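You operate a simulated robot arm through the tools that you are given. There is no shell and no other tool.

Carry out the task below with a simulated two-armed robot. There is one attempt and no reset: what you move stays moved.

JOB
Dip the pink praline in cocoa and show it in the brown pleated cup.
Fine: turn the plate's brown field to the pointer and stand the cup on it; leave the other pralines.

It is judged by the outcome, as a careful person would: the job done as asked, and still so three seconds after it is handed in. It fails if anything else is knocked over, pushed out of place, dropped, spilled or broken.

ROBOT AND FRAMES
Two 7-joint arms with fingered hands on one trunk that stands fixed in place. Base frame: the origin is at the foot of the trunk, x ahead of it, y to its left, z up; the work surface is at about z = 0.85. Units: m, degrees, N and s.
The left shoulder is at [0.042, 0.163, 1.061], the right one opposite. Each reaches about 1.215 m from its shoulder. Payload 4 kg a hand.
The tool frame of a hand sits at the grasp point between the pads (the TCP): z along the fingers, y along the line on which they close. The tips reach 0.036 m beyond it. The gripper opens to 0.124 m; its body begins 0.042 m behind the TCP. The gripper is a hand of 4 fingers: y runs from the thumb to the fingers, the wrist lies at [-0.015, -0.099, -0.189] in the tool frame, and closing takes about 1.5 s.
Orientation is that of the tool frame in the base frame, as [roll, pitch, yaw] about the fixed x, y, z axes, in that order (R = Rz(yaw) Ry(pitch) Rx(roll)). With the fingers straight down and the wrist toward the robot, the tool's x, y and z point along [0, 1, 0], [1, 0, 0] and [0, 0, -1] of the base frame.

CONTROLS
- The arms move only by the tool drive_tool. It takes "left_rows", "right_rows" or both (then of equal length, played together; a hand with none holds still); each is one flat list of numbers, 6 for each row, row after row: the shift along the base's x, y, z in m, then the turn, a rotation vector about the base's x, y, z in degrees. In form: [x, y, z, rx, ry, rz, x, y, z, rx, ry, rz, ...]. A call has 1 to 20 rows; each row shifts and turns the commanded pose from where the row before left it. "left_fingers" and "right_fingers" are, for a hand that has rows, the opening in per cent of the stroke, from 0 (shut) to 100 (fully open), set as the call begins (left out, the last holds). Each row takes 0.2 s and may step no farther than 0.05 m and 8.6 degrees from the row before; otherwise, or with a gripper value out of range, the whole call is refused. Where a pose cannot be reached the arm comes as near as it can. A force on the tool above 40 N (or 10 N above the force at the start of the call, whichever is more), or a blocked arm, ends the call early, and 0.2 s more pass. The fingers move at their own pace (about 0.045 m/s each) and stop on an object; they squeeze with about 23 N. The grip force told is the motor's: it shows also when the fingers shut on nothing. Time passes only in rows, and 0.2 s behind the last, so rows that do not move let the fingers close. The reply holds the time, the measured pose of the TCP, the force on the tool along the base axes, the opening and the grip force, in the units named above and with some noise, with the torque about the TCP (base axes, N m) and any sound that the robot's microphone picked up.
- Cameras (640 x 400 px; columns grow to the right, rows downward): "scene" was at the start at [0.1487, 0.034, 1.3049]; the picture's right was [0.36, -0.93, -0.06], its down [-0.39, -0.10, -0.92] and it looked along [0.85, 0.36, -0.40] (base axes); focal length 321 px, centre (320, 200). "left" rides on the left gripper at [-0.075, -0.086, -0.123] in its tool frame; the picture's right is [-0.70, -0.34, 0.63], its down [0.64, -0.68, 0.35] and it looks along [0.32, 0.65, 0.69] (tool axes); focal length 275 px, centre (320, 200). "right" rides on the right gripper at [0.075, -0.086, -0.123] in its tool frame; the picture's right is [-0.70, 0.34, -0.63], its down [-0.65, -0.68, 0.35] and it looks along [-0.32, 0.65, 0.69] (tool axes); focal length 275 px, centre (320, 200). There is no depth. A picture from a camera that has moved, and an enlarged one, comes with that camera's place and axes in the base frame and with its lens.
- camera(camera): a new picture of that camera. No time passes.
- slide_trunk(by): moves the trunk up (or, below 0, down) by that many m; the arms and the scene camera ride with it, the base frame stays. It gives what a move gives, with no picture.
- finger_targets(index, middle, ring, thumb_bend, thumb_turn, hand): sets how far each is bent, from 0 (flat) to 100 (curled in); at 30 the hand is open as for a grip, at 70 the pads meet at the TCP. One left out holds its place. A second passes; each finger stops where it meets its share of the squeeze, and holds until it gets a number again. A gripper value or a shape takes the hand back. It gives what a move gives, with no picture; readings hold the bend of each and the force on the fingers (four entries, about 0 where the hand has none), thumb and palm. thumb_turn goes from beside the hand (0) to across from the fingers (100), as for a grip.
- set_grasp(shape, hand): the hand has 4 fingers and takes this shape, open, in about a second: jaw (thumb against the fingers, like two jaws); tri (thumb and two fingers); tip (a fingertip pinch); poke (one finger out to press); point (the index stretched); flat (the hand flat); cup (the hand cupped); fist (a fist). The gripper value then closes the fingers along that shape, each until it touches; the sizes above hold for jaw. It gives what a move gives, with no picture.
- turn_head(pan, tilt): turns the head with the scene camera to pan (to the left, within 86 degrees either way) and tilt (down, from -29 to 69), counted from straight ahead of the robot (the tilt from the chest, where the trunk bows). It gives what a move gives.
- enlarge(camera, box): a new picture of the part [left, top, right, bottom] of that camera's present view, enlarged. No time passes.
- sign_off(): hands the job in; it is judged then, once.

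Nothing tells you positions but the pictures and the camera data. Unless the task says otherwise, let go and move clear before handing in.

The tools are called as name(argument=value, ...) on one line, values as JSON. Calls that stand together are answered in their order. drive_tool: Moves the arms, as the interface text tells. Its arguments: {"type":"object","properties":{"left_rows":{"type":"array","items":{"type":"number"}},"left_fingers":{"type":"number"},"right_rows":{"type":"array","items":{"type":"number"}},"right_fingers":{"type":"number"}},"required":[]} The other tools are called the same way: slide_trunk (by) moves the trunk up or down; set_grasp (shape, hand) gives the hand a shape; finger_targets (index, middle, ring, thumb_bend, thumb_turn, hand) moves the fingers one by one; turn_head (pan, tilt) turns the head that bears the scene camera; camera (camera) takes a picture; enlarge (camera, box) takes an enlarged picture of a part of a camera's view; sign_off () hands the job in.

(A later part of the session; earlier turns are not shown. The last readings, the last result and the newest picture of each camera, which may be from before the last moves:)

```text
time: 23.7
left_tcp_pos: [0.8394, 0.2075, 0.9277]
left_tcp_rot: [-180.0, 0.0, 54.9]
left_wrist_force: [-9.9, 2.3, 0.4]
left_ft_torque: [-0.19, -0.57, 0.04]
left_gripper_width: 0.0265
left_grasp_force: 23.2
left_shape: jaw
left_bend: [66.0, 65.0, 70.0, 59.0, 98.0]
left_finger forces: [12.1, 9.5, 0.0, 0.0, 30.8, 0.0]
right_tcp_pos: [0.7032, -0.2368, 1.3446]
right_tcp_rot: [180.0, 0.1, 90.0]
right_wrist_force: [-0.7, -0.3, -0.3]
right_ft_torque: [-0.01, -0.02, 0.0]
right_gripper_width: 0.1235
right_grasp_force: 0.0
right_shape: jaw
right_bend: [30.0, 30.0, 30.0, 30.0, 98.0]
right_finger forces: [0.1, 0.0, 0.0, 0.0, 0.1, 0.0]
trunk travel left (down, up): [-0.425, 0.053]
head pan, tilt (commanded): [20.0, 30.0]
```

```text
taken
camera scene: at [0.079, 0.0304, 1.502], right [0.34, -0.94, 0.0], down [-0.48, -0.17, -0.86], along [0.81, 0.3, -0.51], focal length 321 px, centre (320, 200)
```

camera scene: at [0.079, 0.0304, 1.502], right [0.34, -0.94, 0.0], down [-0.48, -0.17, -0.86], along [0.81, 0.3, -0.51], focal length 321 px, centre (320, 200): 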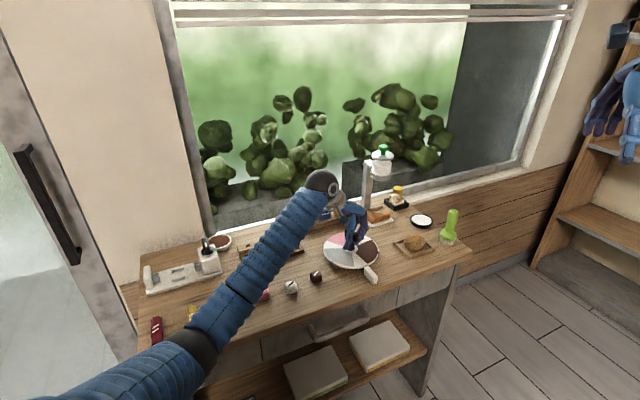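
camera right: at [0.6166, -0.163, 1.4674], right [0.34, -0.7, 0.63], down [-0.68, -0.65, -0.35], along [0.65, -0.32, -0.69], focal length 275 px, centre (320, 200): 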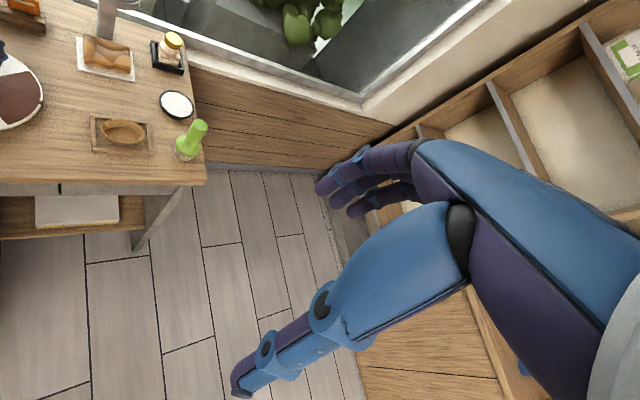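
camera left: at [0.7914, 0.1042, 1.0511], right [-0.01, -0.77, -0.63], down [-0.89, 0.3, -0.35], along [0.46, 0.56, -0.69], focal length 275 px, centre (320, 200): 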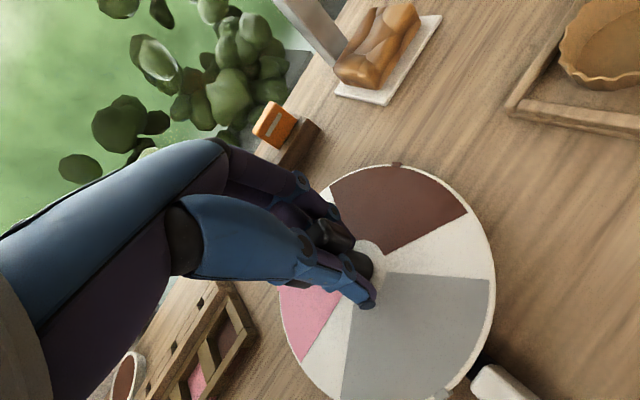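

drive_tool(left_rows=[-0.002, 0.0005, 0, 0, 0, -5, 0, 0, 0, 0, 0, -5, 0, 0, 0, 0, 0, -5, 0, 0, 0, 0, 0, -5, 0, 0, 0, 0, 0, -5, 0, 0, 0, 0, 0, -5])

camera(camera="scene")

camera(camera="left")

```text
time: 25.1
left_tcp_pos: [0.836, 0.2081, 0.9287]
left_tcp_rot: [179.9, 0.0, 25.0]
left_wrist_force: [3.6, 3.3, 4.9]
left_ft_torque: [-0.58, -0.53, 0.03]
left_gripper_width: 0.0261
left_grasp_force: 23.5
left_shape: jaw
left_bend: [66.0, 65.0, 70.0, 60.0, 99.0]
left_finger forces: [12.6, 13.2, 0.1, 0.0, 27.2, 0.0]
right_tcp_pos: [0.7033, -0.237, 1.3438]
right_tcp_rot: [-180.0, 0.0, 90.1]
right_wrist_force: [0.1, 0.1, 0.2]
right_ft_torque: [-0.01, 0.0, -0.02]
right_gripper_width: 0.1238
right_grasp_force: 0.0
right_shape: jaw
right_bend: [30.0, 30.0, 30.0, 30.0, 98.0]
right_finger forces: [0.0, 0.1, 0.1, 0.1, 0.0, 0.1]
trunk travel left (down, up): [-0.425, 0.053]
head pan, tilt (commanded): [20.0, 30.0]
```

```text
taken
camera scene: at [0.0796, 0.0306, 1.502], right [0.34, -0.94, 0.0], down [-0.48, -0.17, -0.86], along [0.81, 0.3, -0.51], focal length 321 px, centre (320, 200)
```

scene: 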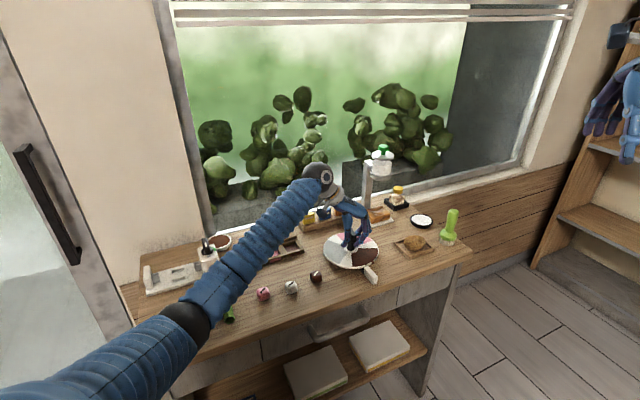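

```text
taken
camera left: at [0.7318, 0.2551, 1.0511], right [-0.77, 0.01, -0.63], down [0.3, 0.89, -0.35], along [0.56, -0.46, -0.69], focal length 275 px, centre (320, 200)
```

left: 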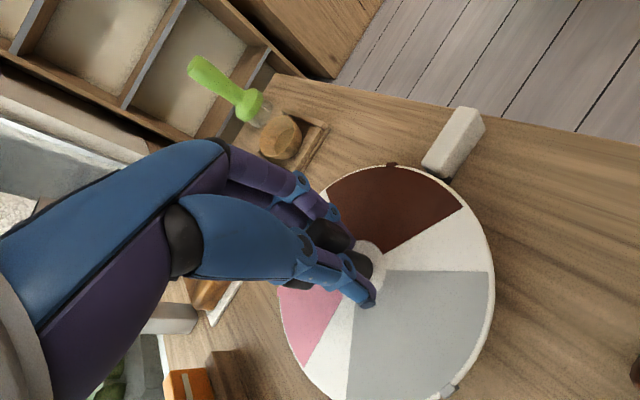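

enlarge(camera="left", box=[360, 90, 520, 220])

enlarge(camera="scene", box=[310, 215, 400, 295])

```text
3.08 times, centred on (440, 155) of left
camera zoom: at [0.7318, 0.2551, 1.0511], right [-0.77, 0.01, -0.63], down [0.3, 0.89, -0.35], along [0.56, -0.46, -0.69], focal length 847 px, centre (-49, 338)
```

zoom: 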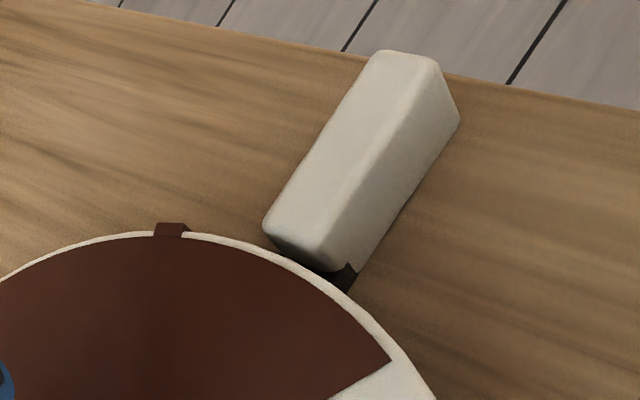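

```text
5.00 times, centred on (355, 255) of scene
camera zoom: at [0.0796, 0.0306, 1.502], right [0.34, -0.94, 0.0], down [-0.48, -0.17, -0.86], along [0.81, 0.3, -0.51], focal length 1605 px, centre (145, -75)
```

zoom: 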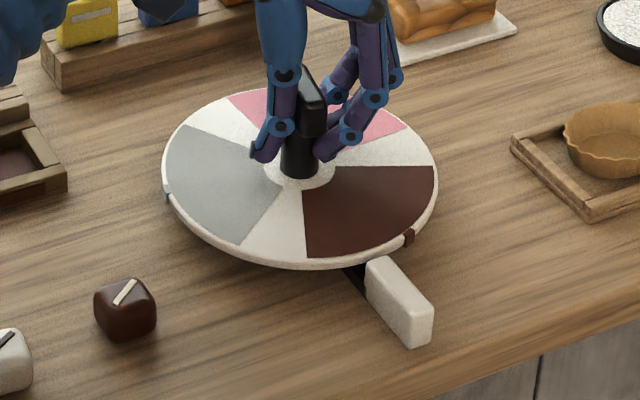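

I see the brown tab still about 22° short of the pointer; the plate lagged the hand a little. I'll turn another 20° and re-measure.

drive_tool(left_rows=[0, 0, 0, 0, 0, -5, 0, 0, 0, 0, 0, -5, 0, 0, 0, 0, 0, -5, 0, 0, 0, 0, 0, -5])

enlarge(camera="left", box=[360, 90, 520, 220])

enlarge(camera="scene", box=[310, 215, 400, 295])

camera(camera="scene")

```text
time: 26.1
left_tcp_pos: [0.8364, 0.2087, 0.9283]
left_tcp_rot: [-180.0, 0.0, 4.9]
left_wrist_force: [6.7, 6.3, 7.8]
left_ft_torque: [-0.6, -0.37, 0.06]
left_gripper_width: 0.026
left_grasp_force: 23.1
left_shape: jaw
left_bend: [66.0, 65.0, 70.0, 60.0, 100.0]
left_finger forces: [11.5, 13.1, 0.1, 0.1, 29.7, 0.0]
right_tcp_pos: [0.7029, -0.2372, 1.3442]
right_tcp_rot: [-180.0, 0.0, 90.1]
right_wrist_force: [0.2, -1.8, -0.5]
right_ft_torque: [0.02, 0.0, 0.03]
right_gripper_width: 0.1232
right_grasp_force: 0.0
right_shape: jaw
right_bend: [30.0, 30.0, 30.0, 30.0, 98.0]
right_finger forces: [0.0, 0.0, 0.1, 0.0, 0.1, 0.0]
trunk travel left (down, up): [-0.425, 0.053]
head pan, tilt (commanded): [20.0, 30.0]
```

```text
3.08 times, centred on (440, 155) of left
camera zoom: at [0.7535, 0.2882, 1.051], right [-0.72, 0.27, -0.63], down [0.58, 0.73, -0.35], along [0.37, -0.62, -0.69], focal length 847 px, centre (-49, 338)
```

zoom: 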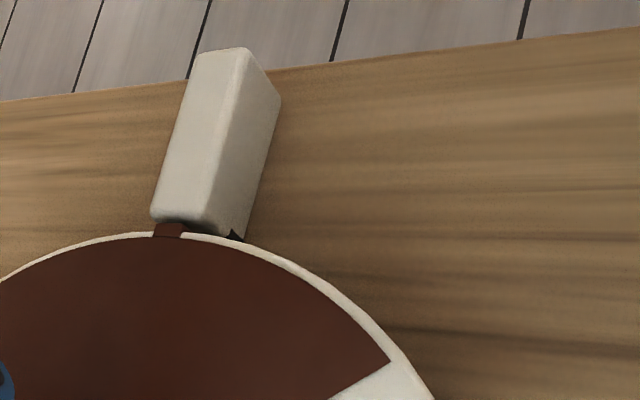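

```text
5.00 times, centred on (355, 255) of scene
camera zoom: at [0.0795, 0.0307, 1.502], right [0.34, -0.94, 0.0], down [-0.48, -0.17, -0.86], along [0.81, 0.3, -0.51], focal length 1605 px, centre (145, -75)
```

zoom: 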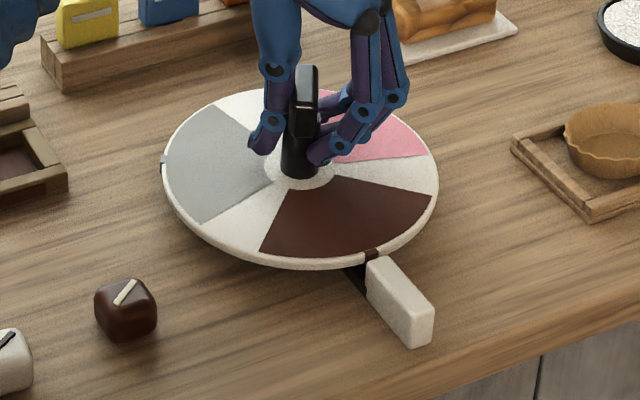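

```text
taken
camera scene: at [0.0795, 0.0307, 1.502], right [0.34, -0.94, 0.0], down [-0.48, -0.17, -0.86], along [0.81, 0.3, -0.51], focal length 321 px, centre (320, 200)
```

scene: 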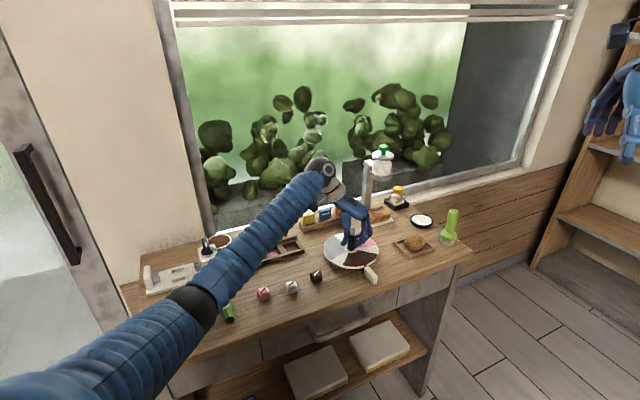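

I see the brown tab now where the grey tab stood at the start, right at the pointer. I'll add a final 2°, ease the residual force, open the hand and lift straight up.

drive_tool(left_rows=[0.001, 0.0005, 0.0005, 0, 0, -1, 0, 0, 0.0005, 0, 0, -1])

drive_tool(left_rows=[0, 0, 0, 0, 0, 0, 0, 0, 0, 0, 0, 0, 0, 0, 0, 0, 0, 0, 0, 0, 0, 0, 0, 0, 0, 0, 0, 0, 0, 0, 0, 0, 0, 0, 0, 0], left_fingers=90)

camera(camera="left")

enlarge(camera="scene", box=[310, 215, 400, 295])

```text
time: 26.7
left_tcp_pos: [0.8362, 0.2079, 0.9294]
left_tcp_rot: [180.0, 0.1, 3.0]
left_wrist_force: [-2.5, 4.0, 3.7]
left_ft_torque: [-0.68, -0.14, 0.04]
left_gripper_width: 0.0257
left_grasp_force: 22.8
left_shape: jaw
left_bend: [66.0, 65.0, 70.0, 60.0, 99.0]
left_finger forces: [13.1, 10.5, 0.0, 0.0, 28.1, 0.0]
right_tcp_pos: [0.7023, -0.2372, 1.3443]
right_tcp_rot: [-180.0, 0.1, 90.1]
right_wrist_force: [0.4, 0.0, -0.7]
right_ft_torque: [0.01, 0.0, 0.0]
right_gripper_width: 0.1239
right_grasp_force: 0.1
right_shape: jaw
right_bend: [30.0, 30.0, 30.0, 30.0, 98.0]
right_finger forces: [0.0, 0.0, 0.0, 0.1, 0.0, 0.0]
trunk travel left (down, up): [-0.425, 0.053]
head pan, tilt (commanded): [20.0, 30.0]
```

```text
time: 28.1
left_tcp_pos: [0.8363, 0.2075, 0.9277]
left_tcp_rot: [180.0, 0.0, 3.1]
left_wrist_force: [-0.4, -0.4, -0.5]
left_ft_torque: [-0.02, 0.01, -0.03]
left_gripper_width: 0.1116
left_grasp_force: 0.1
left_shape: jaw
left_bend: [31.0, 32.0, 32.0, 32.0, 98.0]
left_finger forces: [0.0, 0.0, 0.0, 0.1, 0.0, 0.0]
right_tcp_pos: [0.7034, -0.2376, 1.3441]
right_tcp_rot: [-179.9, 0.0, 90.0]
right_wrist_force: [-0.1, 0.3, -0.2]
right_ft_torque: [0.01, -0.02, 0.02]
right_gripper_width: 0.1237
right_grasp_force: 0.1
right_shape: jaw
right_bend: [30.0, 30.0, 30.0, 30.0, 98.0]
right_finger forces: [0.0, 0.1, 0.1, 0.0, 0.0, 0.0]
trunk travel left (down, up): [-0.425, 0.053]
head pan, tilt (commanded): [20.0, 30.0]
```

```text
taken
camera left: at [0.7577, 0.2908, 1.0517], right [-0.71, 0.3, -0.63], down [0.61, 0.71, -0.35], along [0.35, -0.63, -0.69], focal length 275 px, centre (320, 200)
```

left: 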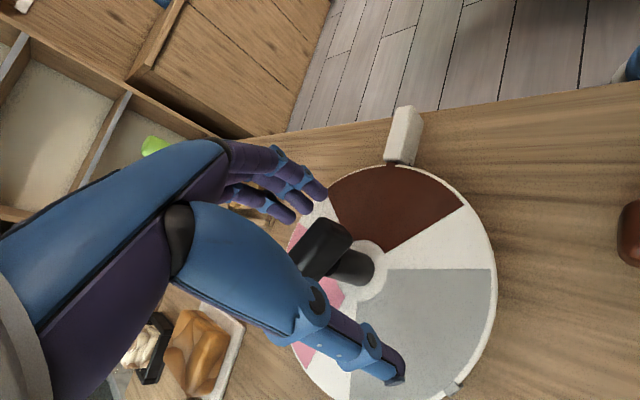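

```text
5.00 times, centred on (355, 255) of scene
camera zoom: at [0.0799, 0.0302, 1.502], right [0.34, -0.94, 0.0], down [-0.48, -0.17, -0.86], along [0.81, 0.3, -0.51], focal length 1605 px, centre (145, -75)
```

zoom: 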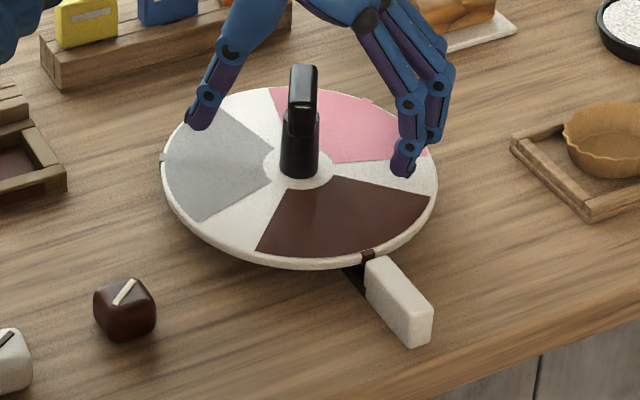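

The plate is set, with the brown field at the pointer. I'll lift the left hand clear and measure the cup and its tray.

drive_tool(left_rows=[0, 0, 0.03, 0, 0, 0, 0, 0, 0.04, 0, 0, 0, 0, 0, 0.04, 0, 0, 0, 0, 0, 0.04, 0, 0, 0, 0, 0, 0.04, 0, 0, 0], left_fingers=100)

enlarge(camera="scene", box=[385, 220, 445, 265])

enlarge(camera="scene", box=[310, 215, 400, 295])

enlarge(camera="right", box=[80, 80, 220, 180])

```text
time: 29.3
left_tcp_pos: [0.8371, 0.2084, 1.1189]
left_tcp_rot: [-179.9, 0.1, 3.0]
left_wrist_force: [-0.1, 0.8, 0.5]
left_ft_torque: [0.01, 0.04, 0.0]
left_gripper_width: 0.1235
left_grasp_force: 0.1
left_shape: jaw
left_bend: [30.0, 30.0, 30.0, 30.0, 98.0]
left_finger forces: [0.0, 0.0, 0.0, 0.0, 0.1, 0.0]
right_tcp_pos: [0.7043, -0.2364, 1.3451]
right_tcp_rot: [-180.0, 0.1, 90.1]
right_wrist_force: [-0.6, -0.3, -0.1]
right_ft_torque: [-0.01, 0.0, 0.02]
right_gripper_width: 0.1236
right_grasp_force: 0.0
right_shape: jaw
right_bend: [30.0, 30.0, 30.0, 30.0, 98.0]
right_finger forces: [0.1, 0.0, 0.1, 0.0, 0.0, 0.1]
trunk travel left (down, up): [-0.425, 0.053]
head pan, tilt (commanded): [20.0, 30.0]
```

```text
8.89 times, centred on (415, 242) of scene
camera zoom: at [0.0794, 0.0299, 1.5021], right [0.34, -0.94, 0.0], down [-0.48, -0.17, -0.86], along [0.81, 0.3, -0.51], focal length 2854 px, centre (-524, -178)
```

zoom: 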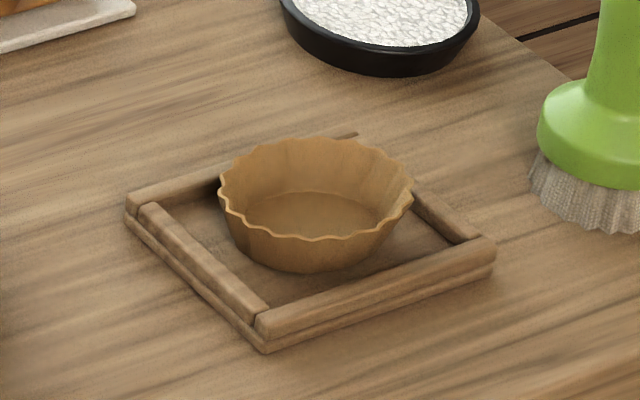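

```text
5.00 times, centred on (355, 255) of scene
camera zoom: at [0.0794, 0.0299, 1.5021], right [0.34, -0.94, 0.0], down [-0.48, -0.17, -0.86], along [0.81, 0.3, -0.51], focal length 1605 px, centre (145, -75)
```

zoom: 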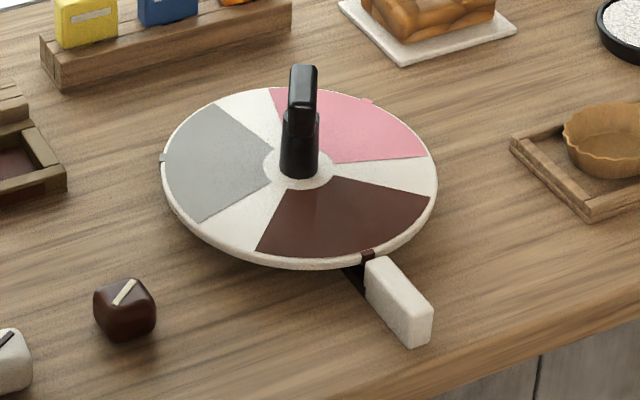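

```text
4.00 times, centred on (150, 130) of right
camera zoom: at [0.617, -0.1634, 1.4673], right [0.34, -0.7, 0.63], down [-0.68, -0.65, -0.35], along [0.65, -0.31, -0.69], focal length 1101 px, centre (1000, 480)
```

zoom: 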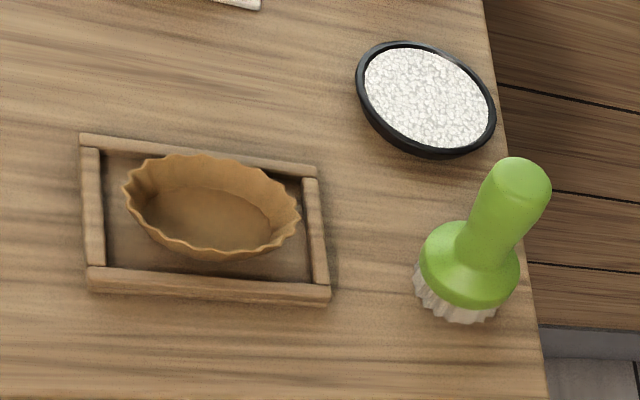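

I see the cup (rim about 6.8 cm wide, about 2 cm tall) in a shallow tray centred near [0.937, 0.028], with its rim only about 1 cm above the tray walls. I'll hover the left hand over the cup, with the closing line along base x, to refine this.

drive_tool(left_rows=[0.0091, -0.0164, 0, 0, 0, 7.9, 0.0091, -0.0164, 0, 0, 0, 7.9, 0.0091, -0.0164, 0, 0, 0, 7.9, 0.0091, -0.0164, 0, 0, 0, 7.9, 0.0091, -0.0164, 0, 0, 0, 7.9, 0.0091, -0.0164, 0, 0, 0, 7.9, 0.0091, -0.0164, 0, 0, 0, 7.9, 0.0091, -0.0164, 0, 0, 0, 7.9, 0.0091, -0.0164, 0, 0, 0, 7.9, 0.0091, -0.0164, -0.03, 0, 0, 7.9, 0.009, -0.016, -0.03, 0, 0, 8, 0, 0, -0.04, 0, 0, 0])

camera(camera="left")

camera(camera="scene")

```text
time: 31.9
left_tcp_pos: [0.9384, 0.0299, 1.0175]
left_tcp_rot: [-179.9, -0.1, 90.1]
left_wrist_force: [0.3, 0.5, -0.2]
left_ft_torque: [-0.01, -0.01, -0.01]
left_gripper_width: 0.1235
left_grasp_force: 0.0
left_shape: jaw
left_bend: [30.0, 30.0, 30.0, 30.0, 98.0]
left_finger forces: [0.0, 0.0, 0.0, 0.0, 0.0, 0.1]
right_tcp_pos: [0.7031, -0.2375, 1.3453]
right_tcp_rot: [-179.9, 0.0, 90.0]
right_wrist_force: [-0.2, 0.8, 0.3]
right_ft_torque: [-0.03, -0.02, 0.0]
right_gripper_width: 0.1237
right_grasp_force: 0.0
right_shape: jaw
right_bend: [30.0, 30.0, 30.0, 30.0, 98.0]
right_finger forces: [0.1, 0.0, 0.0, 0.0, 0.0, 0.1]
trunk travel left (down, up): [-0.425, 0.053]
head pan, tilt (commanded): [20.0, 30.0]
```

```text
taken
camera left: at [0.8521, -0.0444, 1.1409], right [-0.34, -0.7, -0.63], down [-0.68, 0.64, -0.35], along [0.65, 0.32, -0.69], focal length 275 px, centre (320, 200)
```

left: 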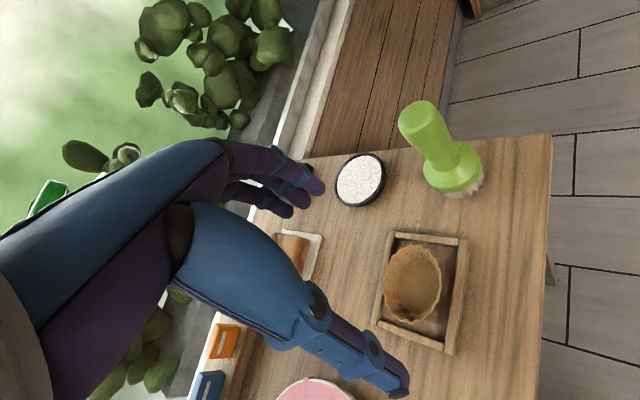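

```text
taken
camera scene: at [0.0802, 0.031, 1.5019], right [0.34, -0.94, 0.0], down [-0.48, -0.17, -0.86], along [0.81, 0.3, -0.51], focal length 321 px, centre (320, 200)
```

scene: 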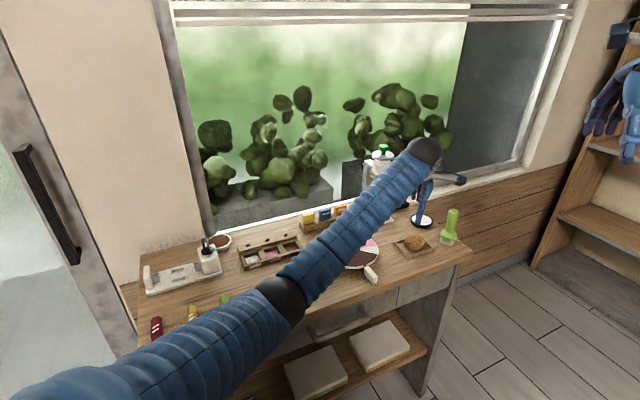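

enlarge(camera="left", box=[350, 215, 490, 370])

enlarge(camera="scene", box=[385, 170, 485, 270])

```text
2.58 times, centred on (420, 292) of left
camera zoom: at [0.8521, -0.0444, 1.1409], right [-0.34, -0.7, -0.63], down [-0.68, 0.64, -0.35], along [0.65, 0.32, -0.69], focal length 710 px, centre (62, -39)
```

zoom: 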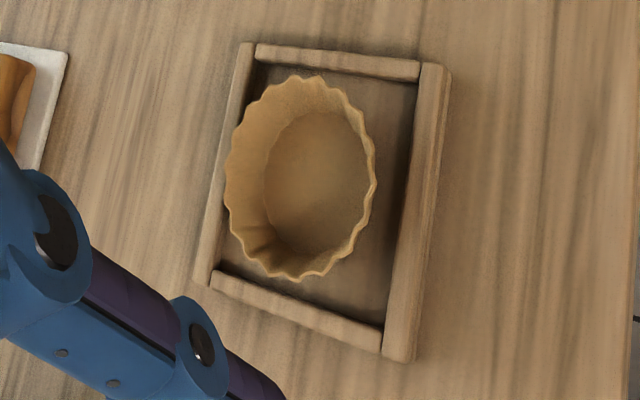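

```text
4.00 times, centred on (435, 220) of scene
camera zoom: at [0.0802, 0.031, 1.5019], right [0.34, -0.94, 0.0], down [-0.48, -0.17, -0.86], along [0.81, 0.3, -0.51], focal length 1284 px, centre (-140, 120)
```

zoom: 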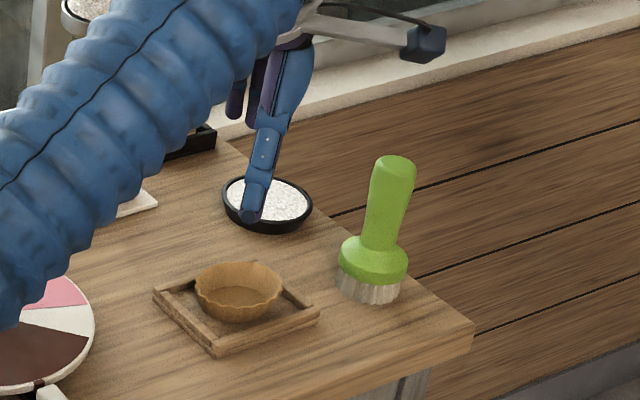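

enlarge(camera="scene", box=[390, 230, 440, 262])

enlarge(camera="left", box=[365, 225, 475, 295])

```text
12.50 times, centred on (415, 246) of scene
camera zoom: at [0.0802, 0.031, 1.5019], right [0.34, -0.94, 0.0], down [-0.48, -0.17, -0.86], along [0.81, 0.3, -0.51], focal length 4013 px, centre (-868, -375)
```

zoom: 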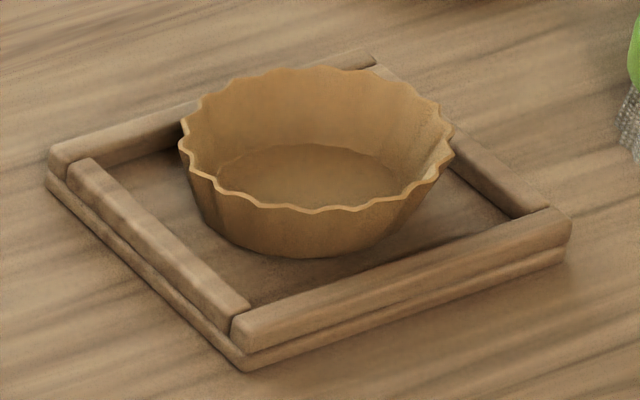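

```text
5.71 times, centred on (420, 260) of left
camera zoom: at [0.8521, -0.0444, 1.1409], right [-0.34, -0.7, -0.63], down [-0.68, 0.64, -0.35], along [0.65, 0.32, -0.69], focal length 1573 px, centre (-251, -143)
```

zoom: 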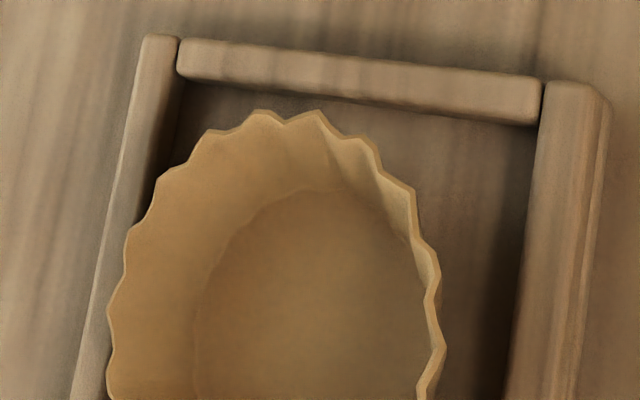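

I see the tray wall top at about z = 0.8655, the cup rim at about 0.876 and the cup centred at [0.938, 0.029]. I'll descend with open fingers so the tips stop just above the wall tops.

drive_tool(left_rows=[0, -0.001, -0.03, 0, 0, 0, 0, 0, -0.03, 0, 0, 0, 0, 0, -0.025, 0, 0, 0, 0, 0, -0.015, 0, 0, 0, 0, 0, -0.012, 0, 0, 0])

camera(camera="left")

enlarge(camera="scene", box=[385, 190, 465, 270])

```text
time: 33.1
left_tcp_pos: [0.9371, 0.0275, 0.9068]
left_tcp_rot: [180.0, 0.0, 90.1]
left_wrist_force: [0.0, 0.5, 0.7]
left_ft_torque: [0.01, 0.04, 0.05]
left_gripper_width: 0.1238
left_grasp_force: 0.1
left_shape: jaw
left_bend: [30.0, 30.0, 30.0, 30.0, 98.0]
left_finger forces: [0.0, 0.1, 0.0, 0.1, 0.0, 0.1]
right_tcp_pos: [0.7036, -0.2378, 1.3444]
right_tcp_rot: [-179.9, 0.0, 90.0]
right_wrist_force: [0.2, -0.3, 0.1]
right_ft_torque: [0.01, -0.02, -0.01]
right_gripper_width: 0.1237
right_grasp_force: 0.1
right_shape: jaw
right_bend: [30.0, 30.0, 30.0, 30.0, 98.0]
right_finger forces: [0.0, 0.0, 0.0, 0.1, 0.1, 0.1]
trunk travel left (down, up): [-0.425, 0.053]
head pan, tilt (commanded): [20.0, 30.0]
```

```text
taken
camera left: at [0.8514, -0.0464, 1.0292], right [-0.34, -0.7, -0.63], down [-0.68, 0.64, -0.35], along [0.65, 0.32, -0.69], focal length 275 px, centre (320, 200)
```

left: 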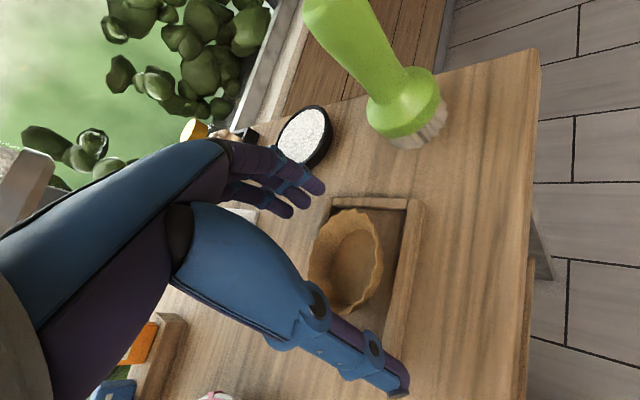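

```text
5.00 times, centred on (425, 230) of scene
camera zoom: at [0.0798, 0.0301, 1.502], right [0.34, -0.94, 0.0], down [-0.48, -0.17, -0.86], along [0.81, 0.3, -0.51], focal length 1605 px, centre (-205, 50)
```

zoom: 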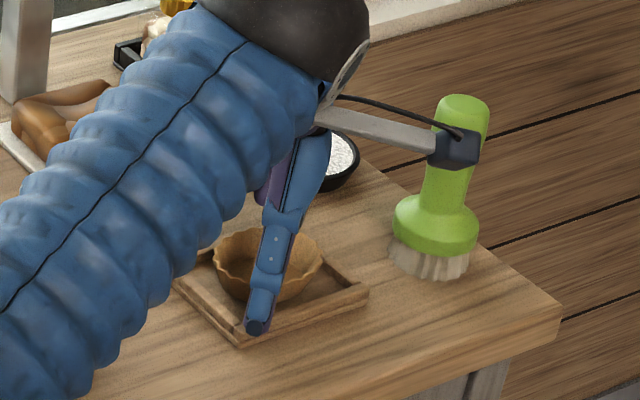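

drive_tool(left_rows=[0.0005, 0.001, -0.003, 0, 0, 0, 0, 0, -0.0025, 0, 0, 0])

drive_tool(left_rows=[0, 0, 0, 0, 0, 0, 0, 0, 0, 0, 0, 0, 0, 0, 0, 0, 0, 0], left_fingers=60)

camera(camera="left")

enlarge(camera="scene", box=[385, 190, 465, 270])

```text
time: 33.7
left_tcp_pos: [0.9375, 0.0285, 0.9005]
left_tcp_rot: [180.0, 0.1, 90.0]
left_wrist_force: [0.4, -0.5, 0.3]
left_ft_torque: [0.01, 0.03, 0.01]
left_gripper_width: 0.1237
left_grasp_force: 0.0
left_shape: jaw
left_bend: [30.0, 30.0, 30.0, 30.0, 98.0]
left_finger forces: [0.0, 0.1, 0.1, 0.1, 0.0, 0.0]
right_tcp_pos: [0.7026, -0.2377, 1.3439]
right_tcp_rot: [-179.9, 0.1, 90.0]
right_wrist_force: [-0.2, -0.2, -0.2]
right_ft_torque: [0.01, 0.01, 0.0]
right_gripper_width: 0.1236
right_grasp_force: 0.0
right_shape: jaw
right_bend: [30.0, 30.0, 30.0, 30.0, 98.0]
right_finger forces: [0.0, 0.0, 0.0, 0.1, 0.0, 0.0]
trunk travel left (down, up): [-0.425, 0.053]
head pan, tilt (commanded): [20.0, 30.0]
```

```text
time: 34.5
left_tcp_pos: [0.9391, 0.0293, 0.9024]
left_tcp_rot: [179.9, -0.1, 90.0]
left_wrist_force: [-1.8, -0.6, 5.9]
left_ft_torque: [-0.03, 0.12, 0.03]
left_gripper_width: 0.0585
left_grasp_force: 22.8
left_shape: jaw
left_bend: [42.0, 46.0, 46.0, 57.0, 100.0]
left_finger forces: [14.0, 5.2, 0.0, 0.0, 21.9, 0.1]
right_tcp_pos: [0.7032, -0.2379, 1.3442]
right_tcp_rot: [-180.0, 0.0, 90.1]
right_wrist_force: [0.8, 0.1, 0.5]
right_ft_torque: [0.01, 0.01, 0.01]
right_gripper_width: 0.1238
right_grasp_force: 0.0
right_shape: jaw
right_bend: [30.0, 30.0, 30.0, 30.0, 98.0]
right_finger forces: [0.1, 0.1, 0.0, 0.1, 0.0, 0.1]
trunk travel left (down, up): [-0.425, 0.053]
head pan, tilt (commanded): [20.0, 30.0]
```

```text
taken
camera left: at [0.8516, -0.0459, 1.0251], right [-0.34, -0.7, -0.63], down [-0.68, 0.64, -0.35], along [0.65, 0.32, -0.69], focal length 275 px, centre (320, 200)
```

left: 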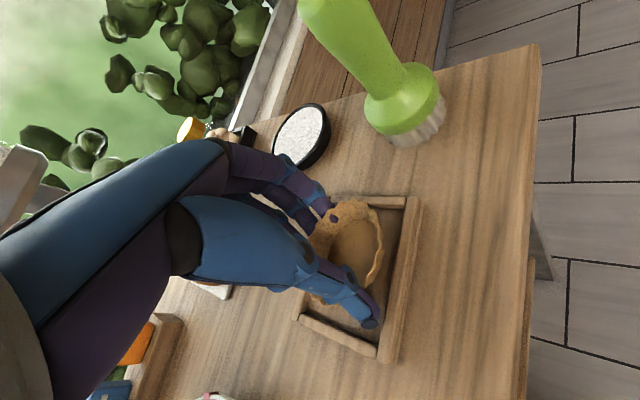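

```text
5.00 times, centred on (425, 230) of scene
camera zoom: at [0.079, 0.03, 1.5021], right [0.34, -0.94, 0.0], down [-0.48, -0.17, -0.86], along [0.81, 0.3, -0.51], focal length 1605 px, centre (-205, 50)
```

zoom: 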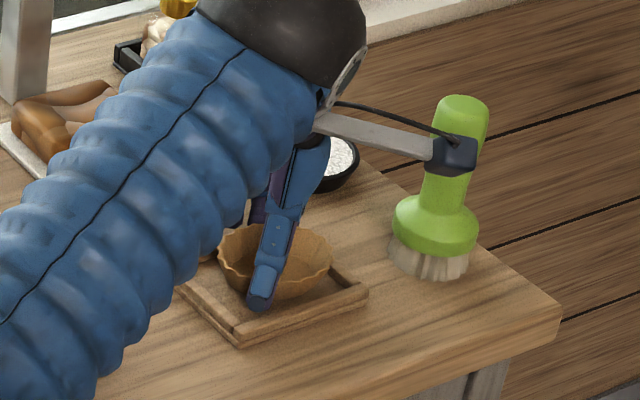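

enlarge(camera="left", box=[290, 180, 420, 370])

enlarge(camera="scene", box=[400, 215, 445, 262])

enlarge(camera="right", box=[80, 80, 220, 180])

```text
2.11 times, centred on (355, 275) of left
camera zoom: at [0.8516, -0.0459, 1.0251], right [-0.34, -0.7, -0.63], down [-0.68, 0.64, -0.35], along [0.65, 0.32, -0.69], focal length 580 px, centre (246, 42)
```

zoom: 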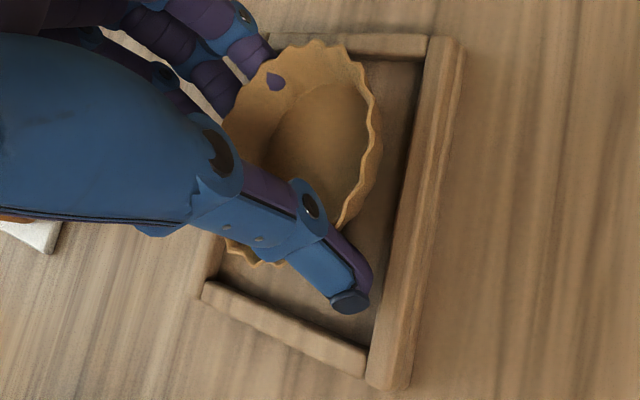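

```text
8.51 times, centred on (422, 238) of scene
camera zoom: at [0.079, 0.03, 1.5021], right [0.34, -0.94, 0.0], down [-0.48, -0.17, -0.86], along [0.81, 0.3, -0.51], focal length 2732 px, centre (-552, -128)
```

zoom: 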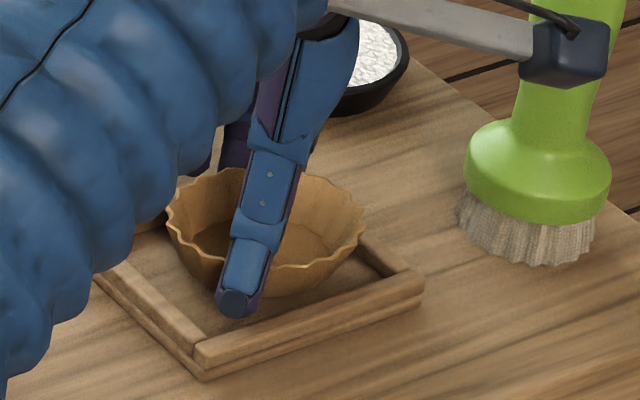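

```text
4.00 times, centred on (150, 130) of right
camera zoom: at [0.6167, -0.1633, 1.4675], right [0.34, -0.7, 0.63], down [-0.68, -0.65, -0.35], along [0.65, -0.31, -0.69], focal length 1101 px, centre (1000, 480)
```

zoom: 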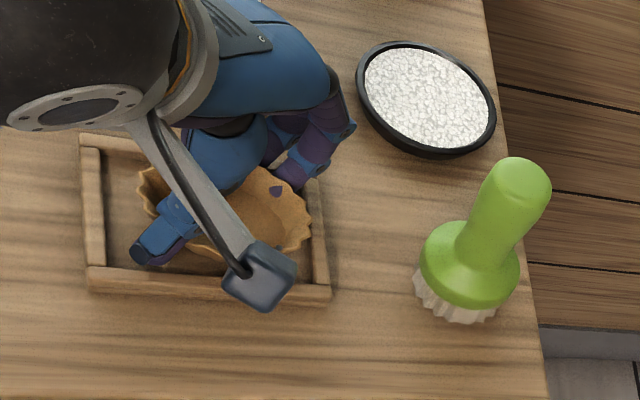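

The cup slid about 7 mm against the tray wall as the thumb touched first, but it's upright and held by thumb, index and middle. I'll firm up the grip and try a small lift.

drive_tool(left_rows=[0, 0, 0, 0, 0, 0, 0, 0, 0, 0, 0, 0, 0, 0, 0, 0, 0, 0, 0, 0, 0, 0, 0, 0], left_fingers=30)

enlarge(camera="left", box=[290, 180, 420, 370])

enlarge(camera="scene", box=[400, 215, 445, 262])

```text
time: 35.5
left_tcp_pos: [0.9369, 0.0282, 0.9022]
left_tcp_rot: [180.0, 0.0, 90.0]
left_wrist_force: [-1.7, -1.6, 9.1]
left_ft_torque: [-0.03, 0.21, 0.0]
left_gripper_width: 0.0567
left_grasp_force: 23.3
left_shape: jaw
left_bend: [42.0, 46.0, 49.0, 58.0, 100.0]
left_finger forces: [12.8, 6.9, 0.1, 0.0, 23.9, 0.1]
right_tcp_pos: [0.7035, -0.2381, 1.3445]
right_tcp_rot: [-180.0, 0.1, 90.1]
right_wrist_force: [-0.3, 0.4, -0.2]
right_ft_torque: [0.0, 0.01, 0.01]
right_gripper_width: 0.1237
right_grasp_force: 0.1
right_shape: jaw
right_bend: [30.0, 30.0, 30.0, 30.0, 98.0]
right_finger forces: [0.0, 0.1, 0.0, 0.0, 0.1, 0.1]
trunk travel left (down, up): [-0.425, 0.053]
head pan, tilt (commanded): [20.0, 30.0]
```

```text
2.11 times, centred on (355, 275) of left
camera zoom: at [0.8516, -0.0458, 1.0247], right [-0.34, -0.7, -0.63], down [-0.68, 0.64, -0.35], along [0.65, 0.32, -0.69], focal length 580 px, centre (246, 42)
```

zoom: 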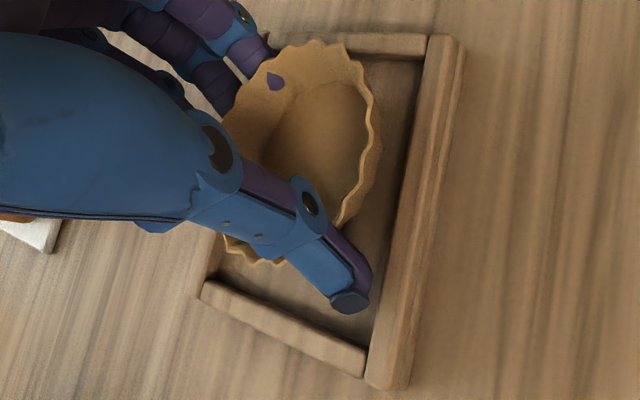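

```text
8.51 times, centred on (422, 238) of scene
camera zoom: at [0.079, 0.03, 1.5021], right [0.34, -0.94, 0.0], down [-0.48, -0.17, -0.86], along [0.81, 0.3, -0.51], focal length 2732 px, centre (-552, -128)
```

zoom: 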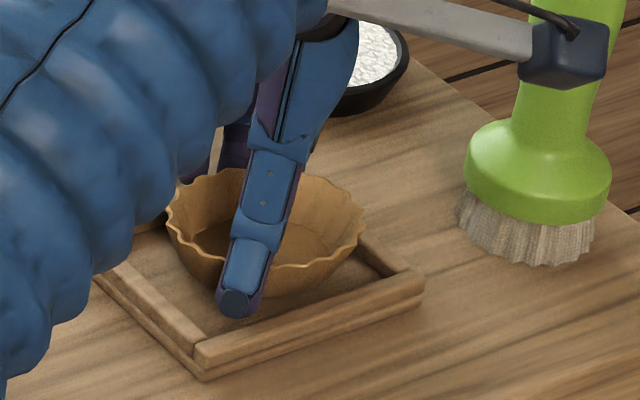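

drive_tool(left_rows=[0, 0, 0.003, 0, 0, 0, 0, 0, 0.004, 0, 0, 0, 0, 0, 0.004, 0, 0, 0, 0, 0, 0.004, 0, 0, 0])

enlarge(camera="left", box=[290, 180, 420, 370])

enlarge(camera="scene", box=[400, 215, 445, 262])

enlarge(camera="right", box=[80, 80, 220, 180])

```text
time: 36.5
left_tcp_pos: [0.9391, 0.0288, 0.9153]
left_tcp_rot: [-179.9, 0.1, 90.0]
left_wrist_force: [0.5, -0.6, 0.1]
left_ft_torque: [0.01, 0.02, 0.03]
left_gripper_width: 0.0559
left_grasp_force: 22.9
left_shape: jaw
left_bend: [42.0, 46.0, 49.0, 58.0, 100.0]
left_finger forces: [13.0, 7.2, 0.0, 0.0, 18.4, 0.0]
right_tcp_pos: [0.7039, -0.2388, 1.3428]
right_tcp_rot: [-180.0, 0.1, 90.1]
right_wrist_force: [-0.3, -1.1, -0.5]
right_ft_torque: [-0.02, -0.01, -0.04]
right_gripper_width: 0.1237
right_grasp_force: 0.1
right_shape: jaw
right_bend: [30.0, 30.0, 30.0, 30.0, 98.0]
right_finger forces: [0.0, 0.0, 0.0, 0.0, 0.0, 0.0]
trunk travel left (down, up): [-0.425, 0.053]
head pan, tilt (commanded): [20.0, 30.0]
```

```text
2.11 times, centred on (355, 275) of left
camera zoom: at [0.8522, -0.0456, 1.039], right [-0.34, -0.7, -0.63], down [-0.68, 0.64, -0.34], along [0.65, 0.32, -0.69], focal length 580 px, centre (246, 42)
```

zoom: 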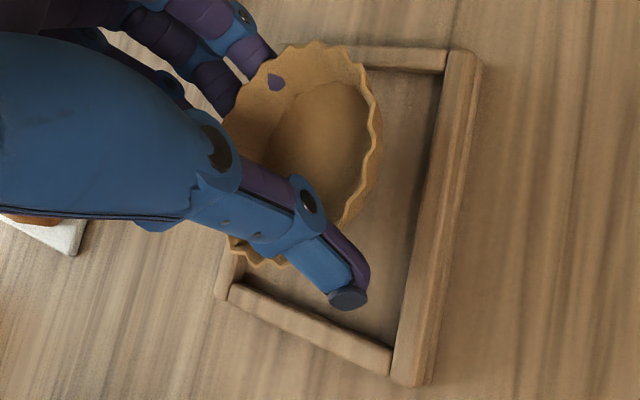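

```text
8.51 times, centred on (422, 238) of scene
camera zoom: at [0.0799, 0.0301, 1.502], right [0.34, -0.94, 0.0], down [-0.48, -0.17, -0.86], along [0.81, 0.3, -0.51], focal length 2732 px, centre (-552, -128)
```

zoom: 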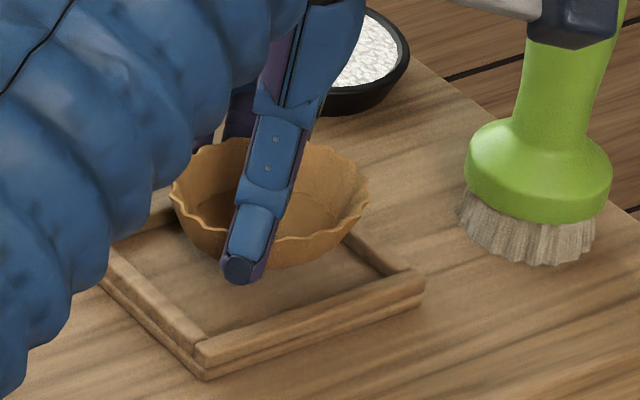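

```text
4.00 times, centred on (150, 130) of right
camera zoom: at [0.6175, -0.1632, 1.467], right [0.34, -0.7, 0.63], down [-0.68, -0.65, -0.35], along [0.65, -0.31, -0.69], focal length 1101 px, centre (1000, 480)
```

zoom: 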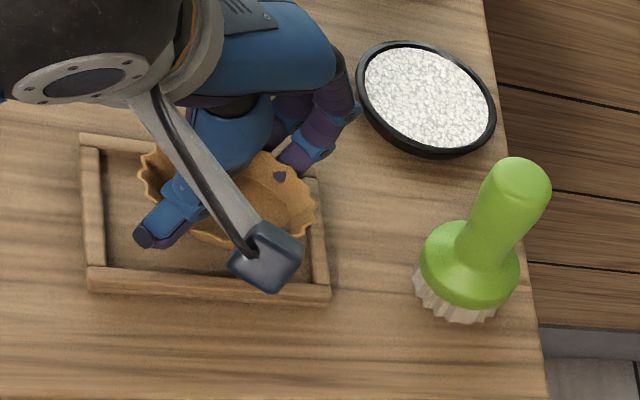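

The cup is lifted and held nearly level. I'll raise it clear of the handle and carry it over the brown field, turning the hand so the fingers close along the plate's rim direction.

drive_tool(left_rows=[0, 0, 0.03, 0, 0, 0, 0, 0, 0.035, 0, 0, 0, 0, 0, 0.04, 0, 0, 0, -0.0155, 0.0161, 0, 0, 0, -4.9, -0.0155, 0.0161, 0, 0, 0, -4.9, -0.0155, 0.0161, 0, 0, 0, -4.9, -0.0155, 0.0161, 0, 0, 0, -4.9, -0.0155, 0.0161, 0, 0, 0, -4.9, -0.0155, 0.0161, 0, 0, 0, -4.9, -0.0155, 0.0161, 0, 0, 0, -4.9, -0.0155, 0.0161, 0, 0, 0, -4.9, -0.0155, 0.0161, 0, 0, 0, -4.9])

camera(camera="left")

enlarge(camera="scene", box=[310, 190, 410, 290])

camera(camera="scene")

```text
time: 39.1
left_tcp_pos: [0.8001, 0.1735, 1.0205]
left_tcp_rot: [180.0, -0.1, 45.9]
left_wrist_force: [0.3, 0.6, -0.8]
left_ft_torque: [0.01, 0.0, -0.01]
left_gripper_width: 0.0557
left_grasp_force: 23.2
left_shape: jaw
left_bend: [42.0, 46.0, 49.0, 58.0, 100.0]
left_finger forces: [12.7, 7.0, 0.1, 0.0, 17.8, 0.0]
right_tcp_pos: [0.7041, -0.2375, 1.3447]
right_tcp_rot: [-180.0, 0.1, 90.0]
right_wrist_force: [0.0, -0.3, 0.4]
right_ft_torque: [-0.03, 0.02, -0.02]
right_gripper_width: 0.1235
right_grasp_force: 0.0
right_shape: jaw
right_bend: [30.0, 30.0, 30.0, 30.0, 98.0]
right_finger forces: [0.1, 0.0, 0.0, 0.1, 0.0, 0.1]
trunk travel left (down, up): [-0.425, 0.053]
head pan, tilt (commanded): [20.0, 30.0]
```

```text
taken
camera left: at [0.6841, 0.1803, 1.1446], right [-0.73, -0.27, -0.63], down [-0.04, 0.94, -0.35], along [0.69, -0.23, -0.69], focal length 275 px, centre (320, 200)
```

left: 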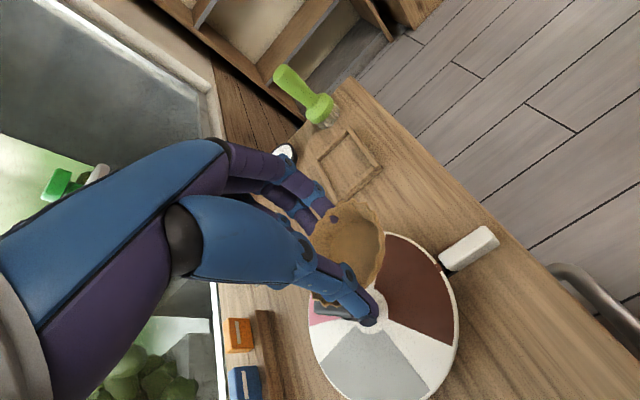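

```text
4.00 times, centred on (360, 240) of scene
camera zoom: at [0.0795, 0.0311, 1.502], right [0.34, -0.94, 0.0], down [-0.48, -0.17, -0.86], along [0.81, 0.3, -0.51], focal length 1284 px, centre (160, 40)
```

zoom: 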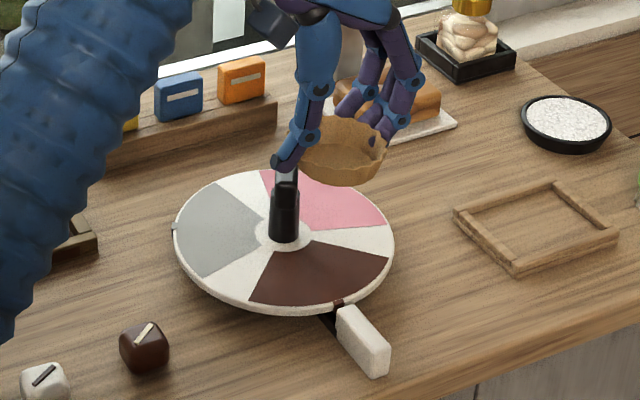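

```text
taken
camera scene: at [0.0795, 0.0311, 1.502], right [0.34, -0.94, 0.0], down [-0.48, -0.17, -0.86], along [0.81, 0.3, -0.51], focal length 321 px, centre (320, 200)
```

scene: 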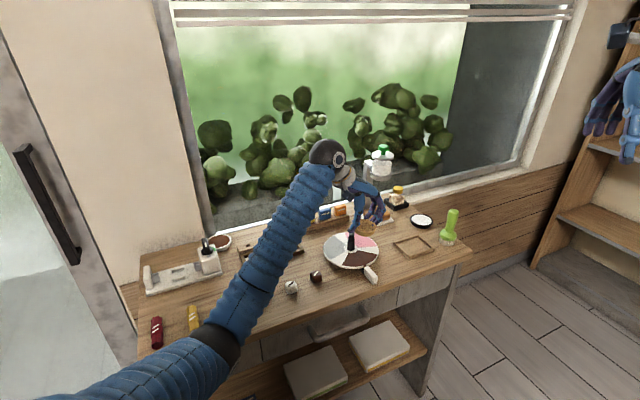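

enlarge(camera="scene", box=[380, 205, 385, 210])

enlarge(camera="scene", box=[340, 205, 390, 245])

enlarge(camera="left", box=[280, 180, 480, 370])

```text
16.00 times, centred on (382, 208) of scene
camera zoom: at [0.0795, 0.0311, 1.502], right [0.34, -0.94, 0.0], down [-0.48, -0.17, -0.86], along [0.81, 0.3, -0.51], focal length 5136 px, centre (-680, 80)
```

zoom: 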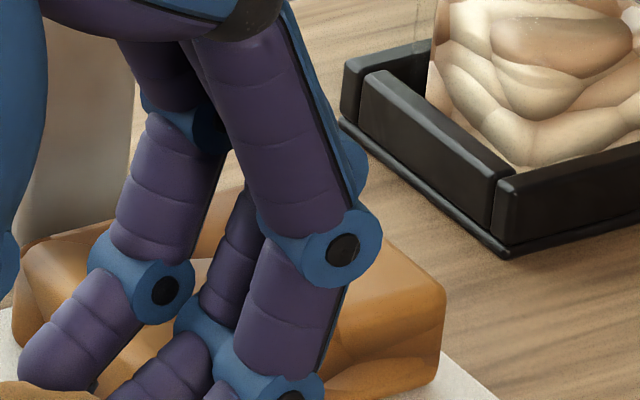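

```text
10.00 times, centred on (365, 225) of scene
camera zoom: at [0.0795, 0.0311, 1.502], right [0.34, -0.94, 0.0], down [-0.48, -0.17, -0.86], along [0.81, 0.3, -0.51], focal length 3210 px, centre (-130, -50)
```

zoom: 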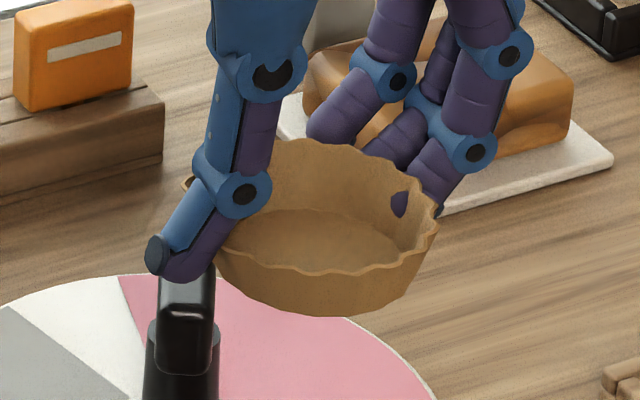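

```text
2.11 times, centred on (380, 275) of left
camera zoom: at [0.6841, 0.1803, 1.1446], right [-0.73, -0.27, -0.63], down [-0.04, 0.94, -0.35], along [0.69, -0.23, -0.69], focal length 580 px, centre (194, 42)
```

zoom: 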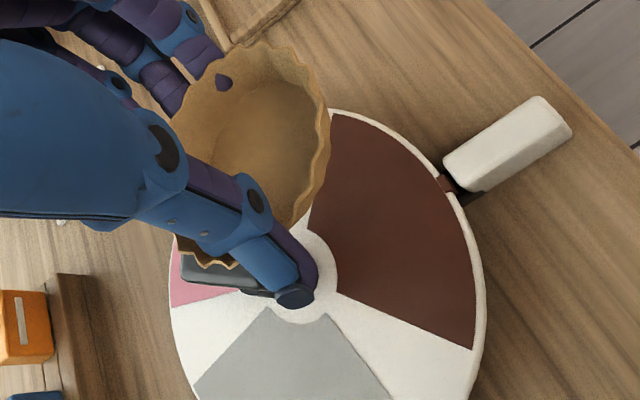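

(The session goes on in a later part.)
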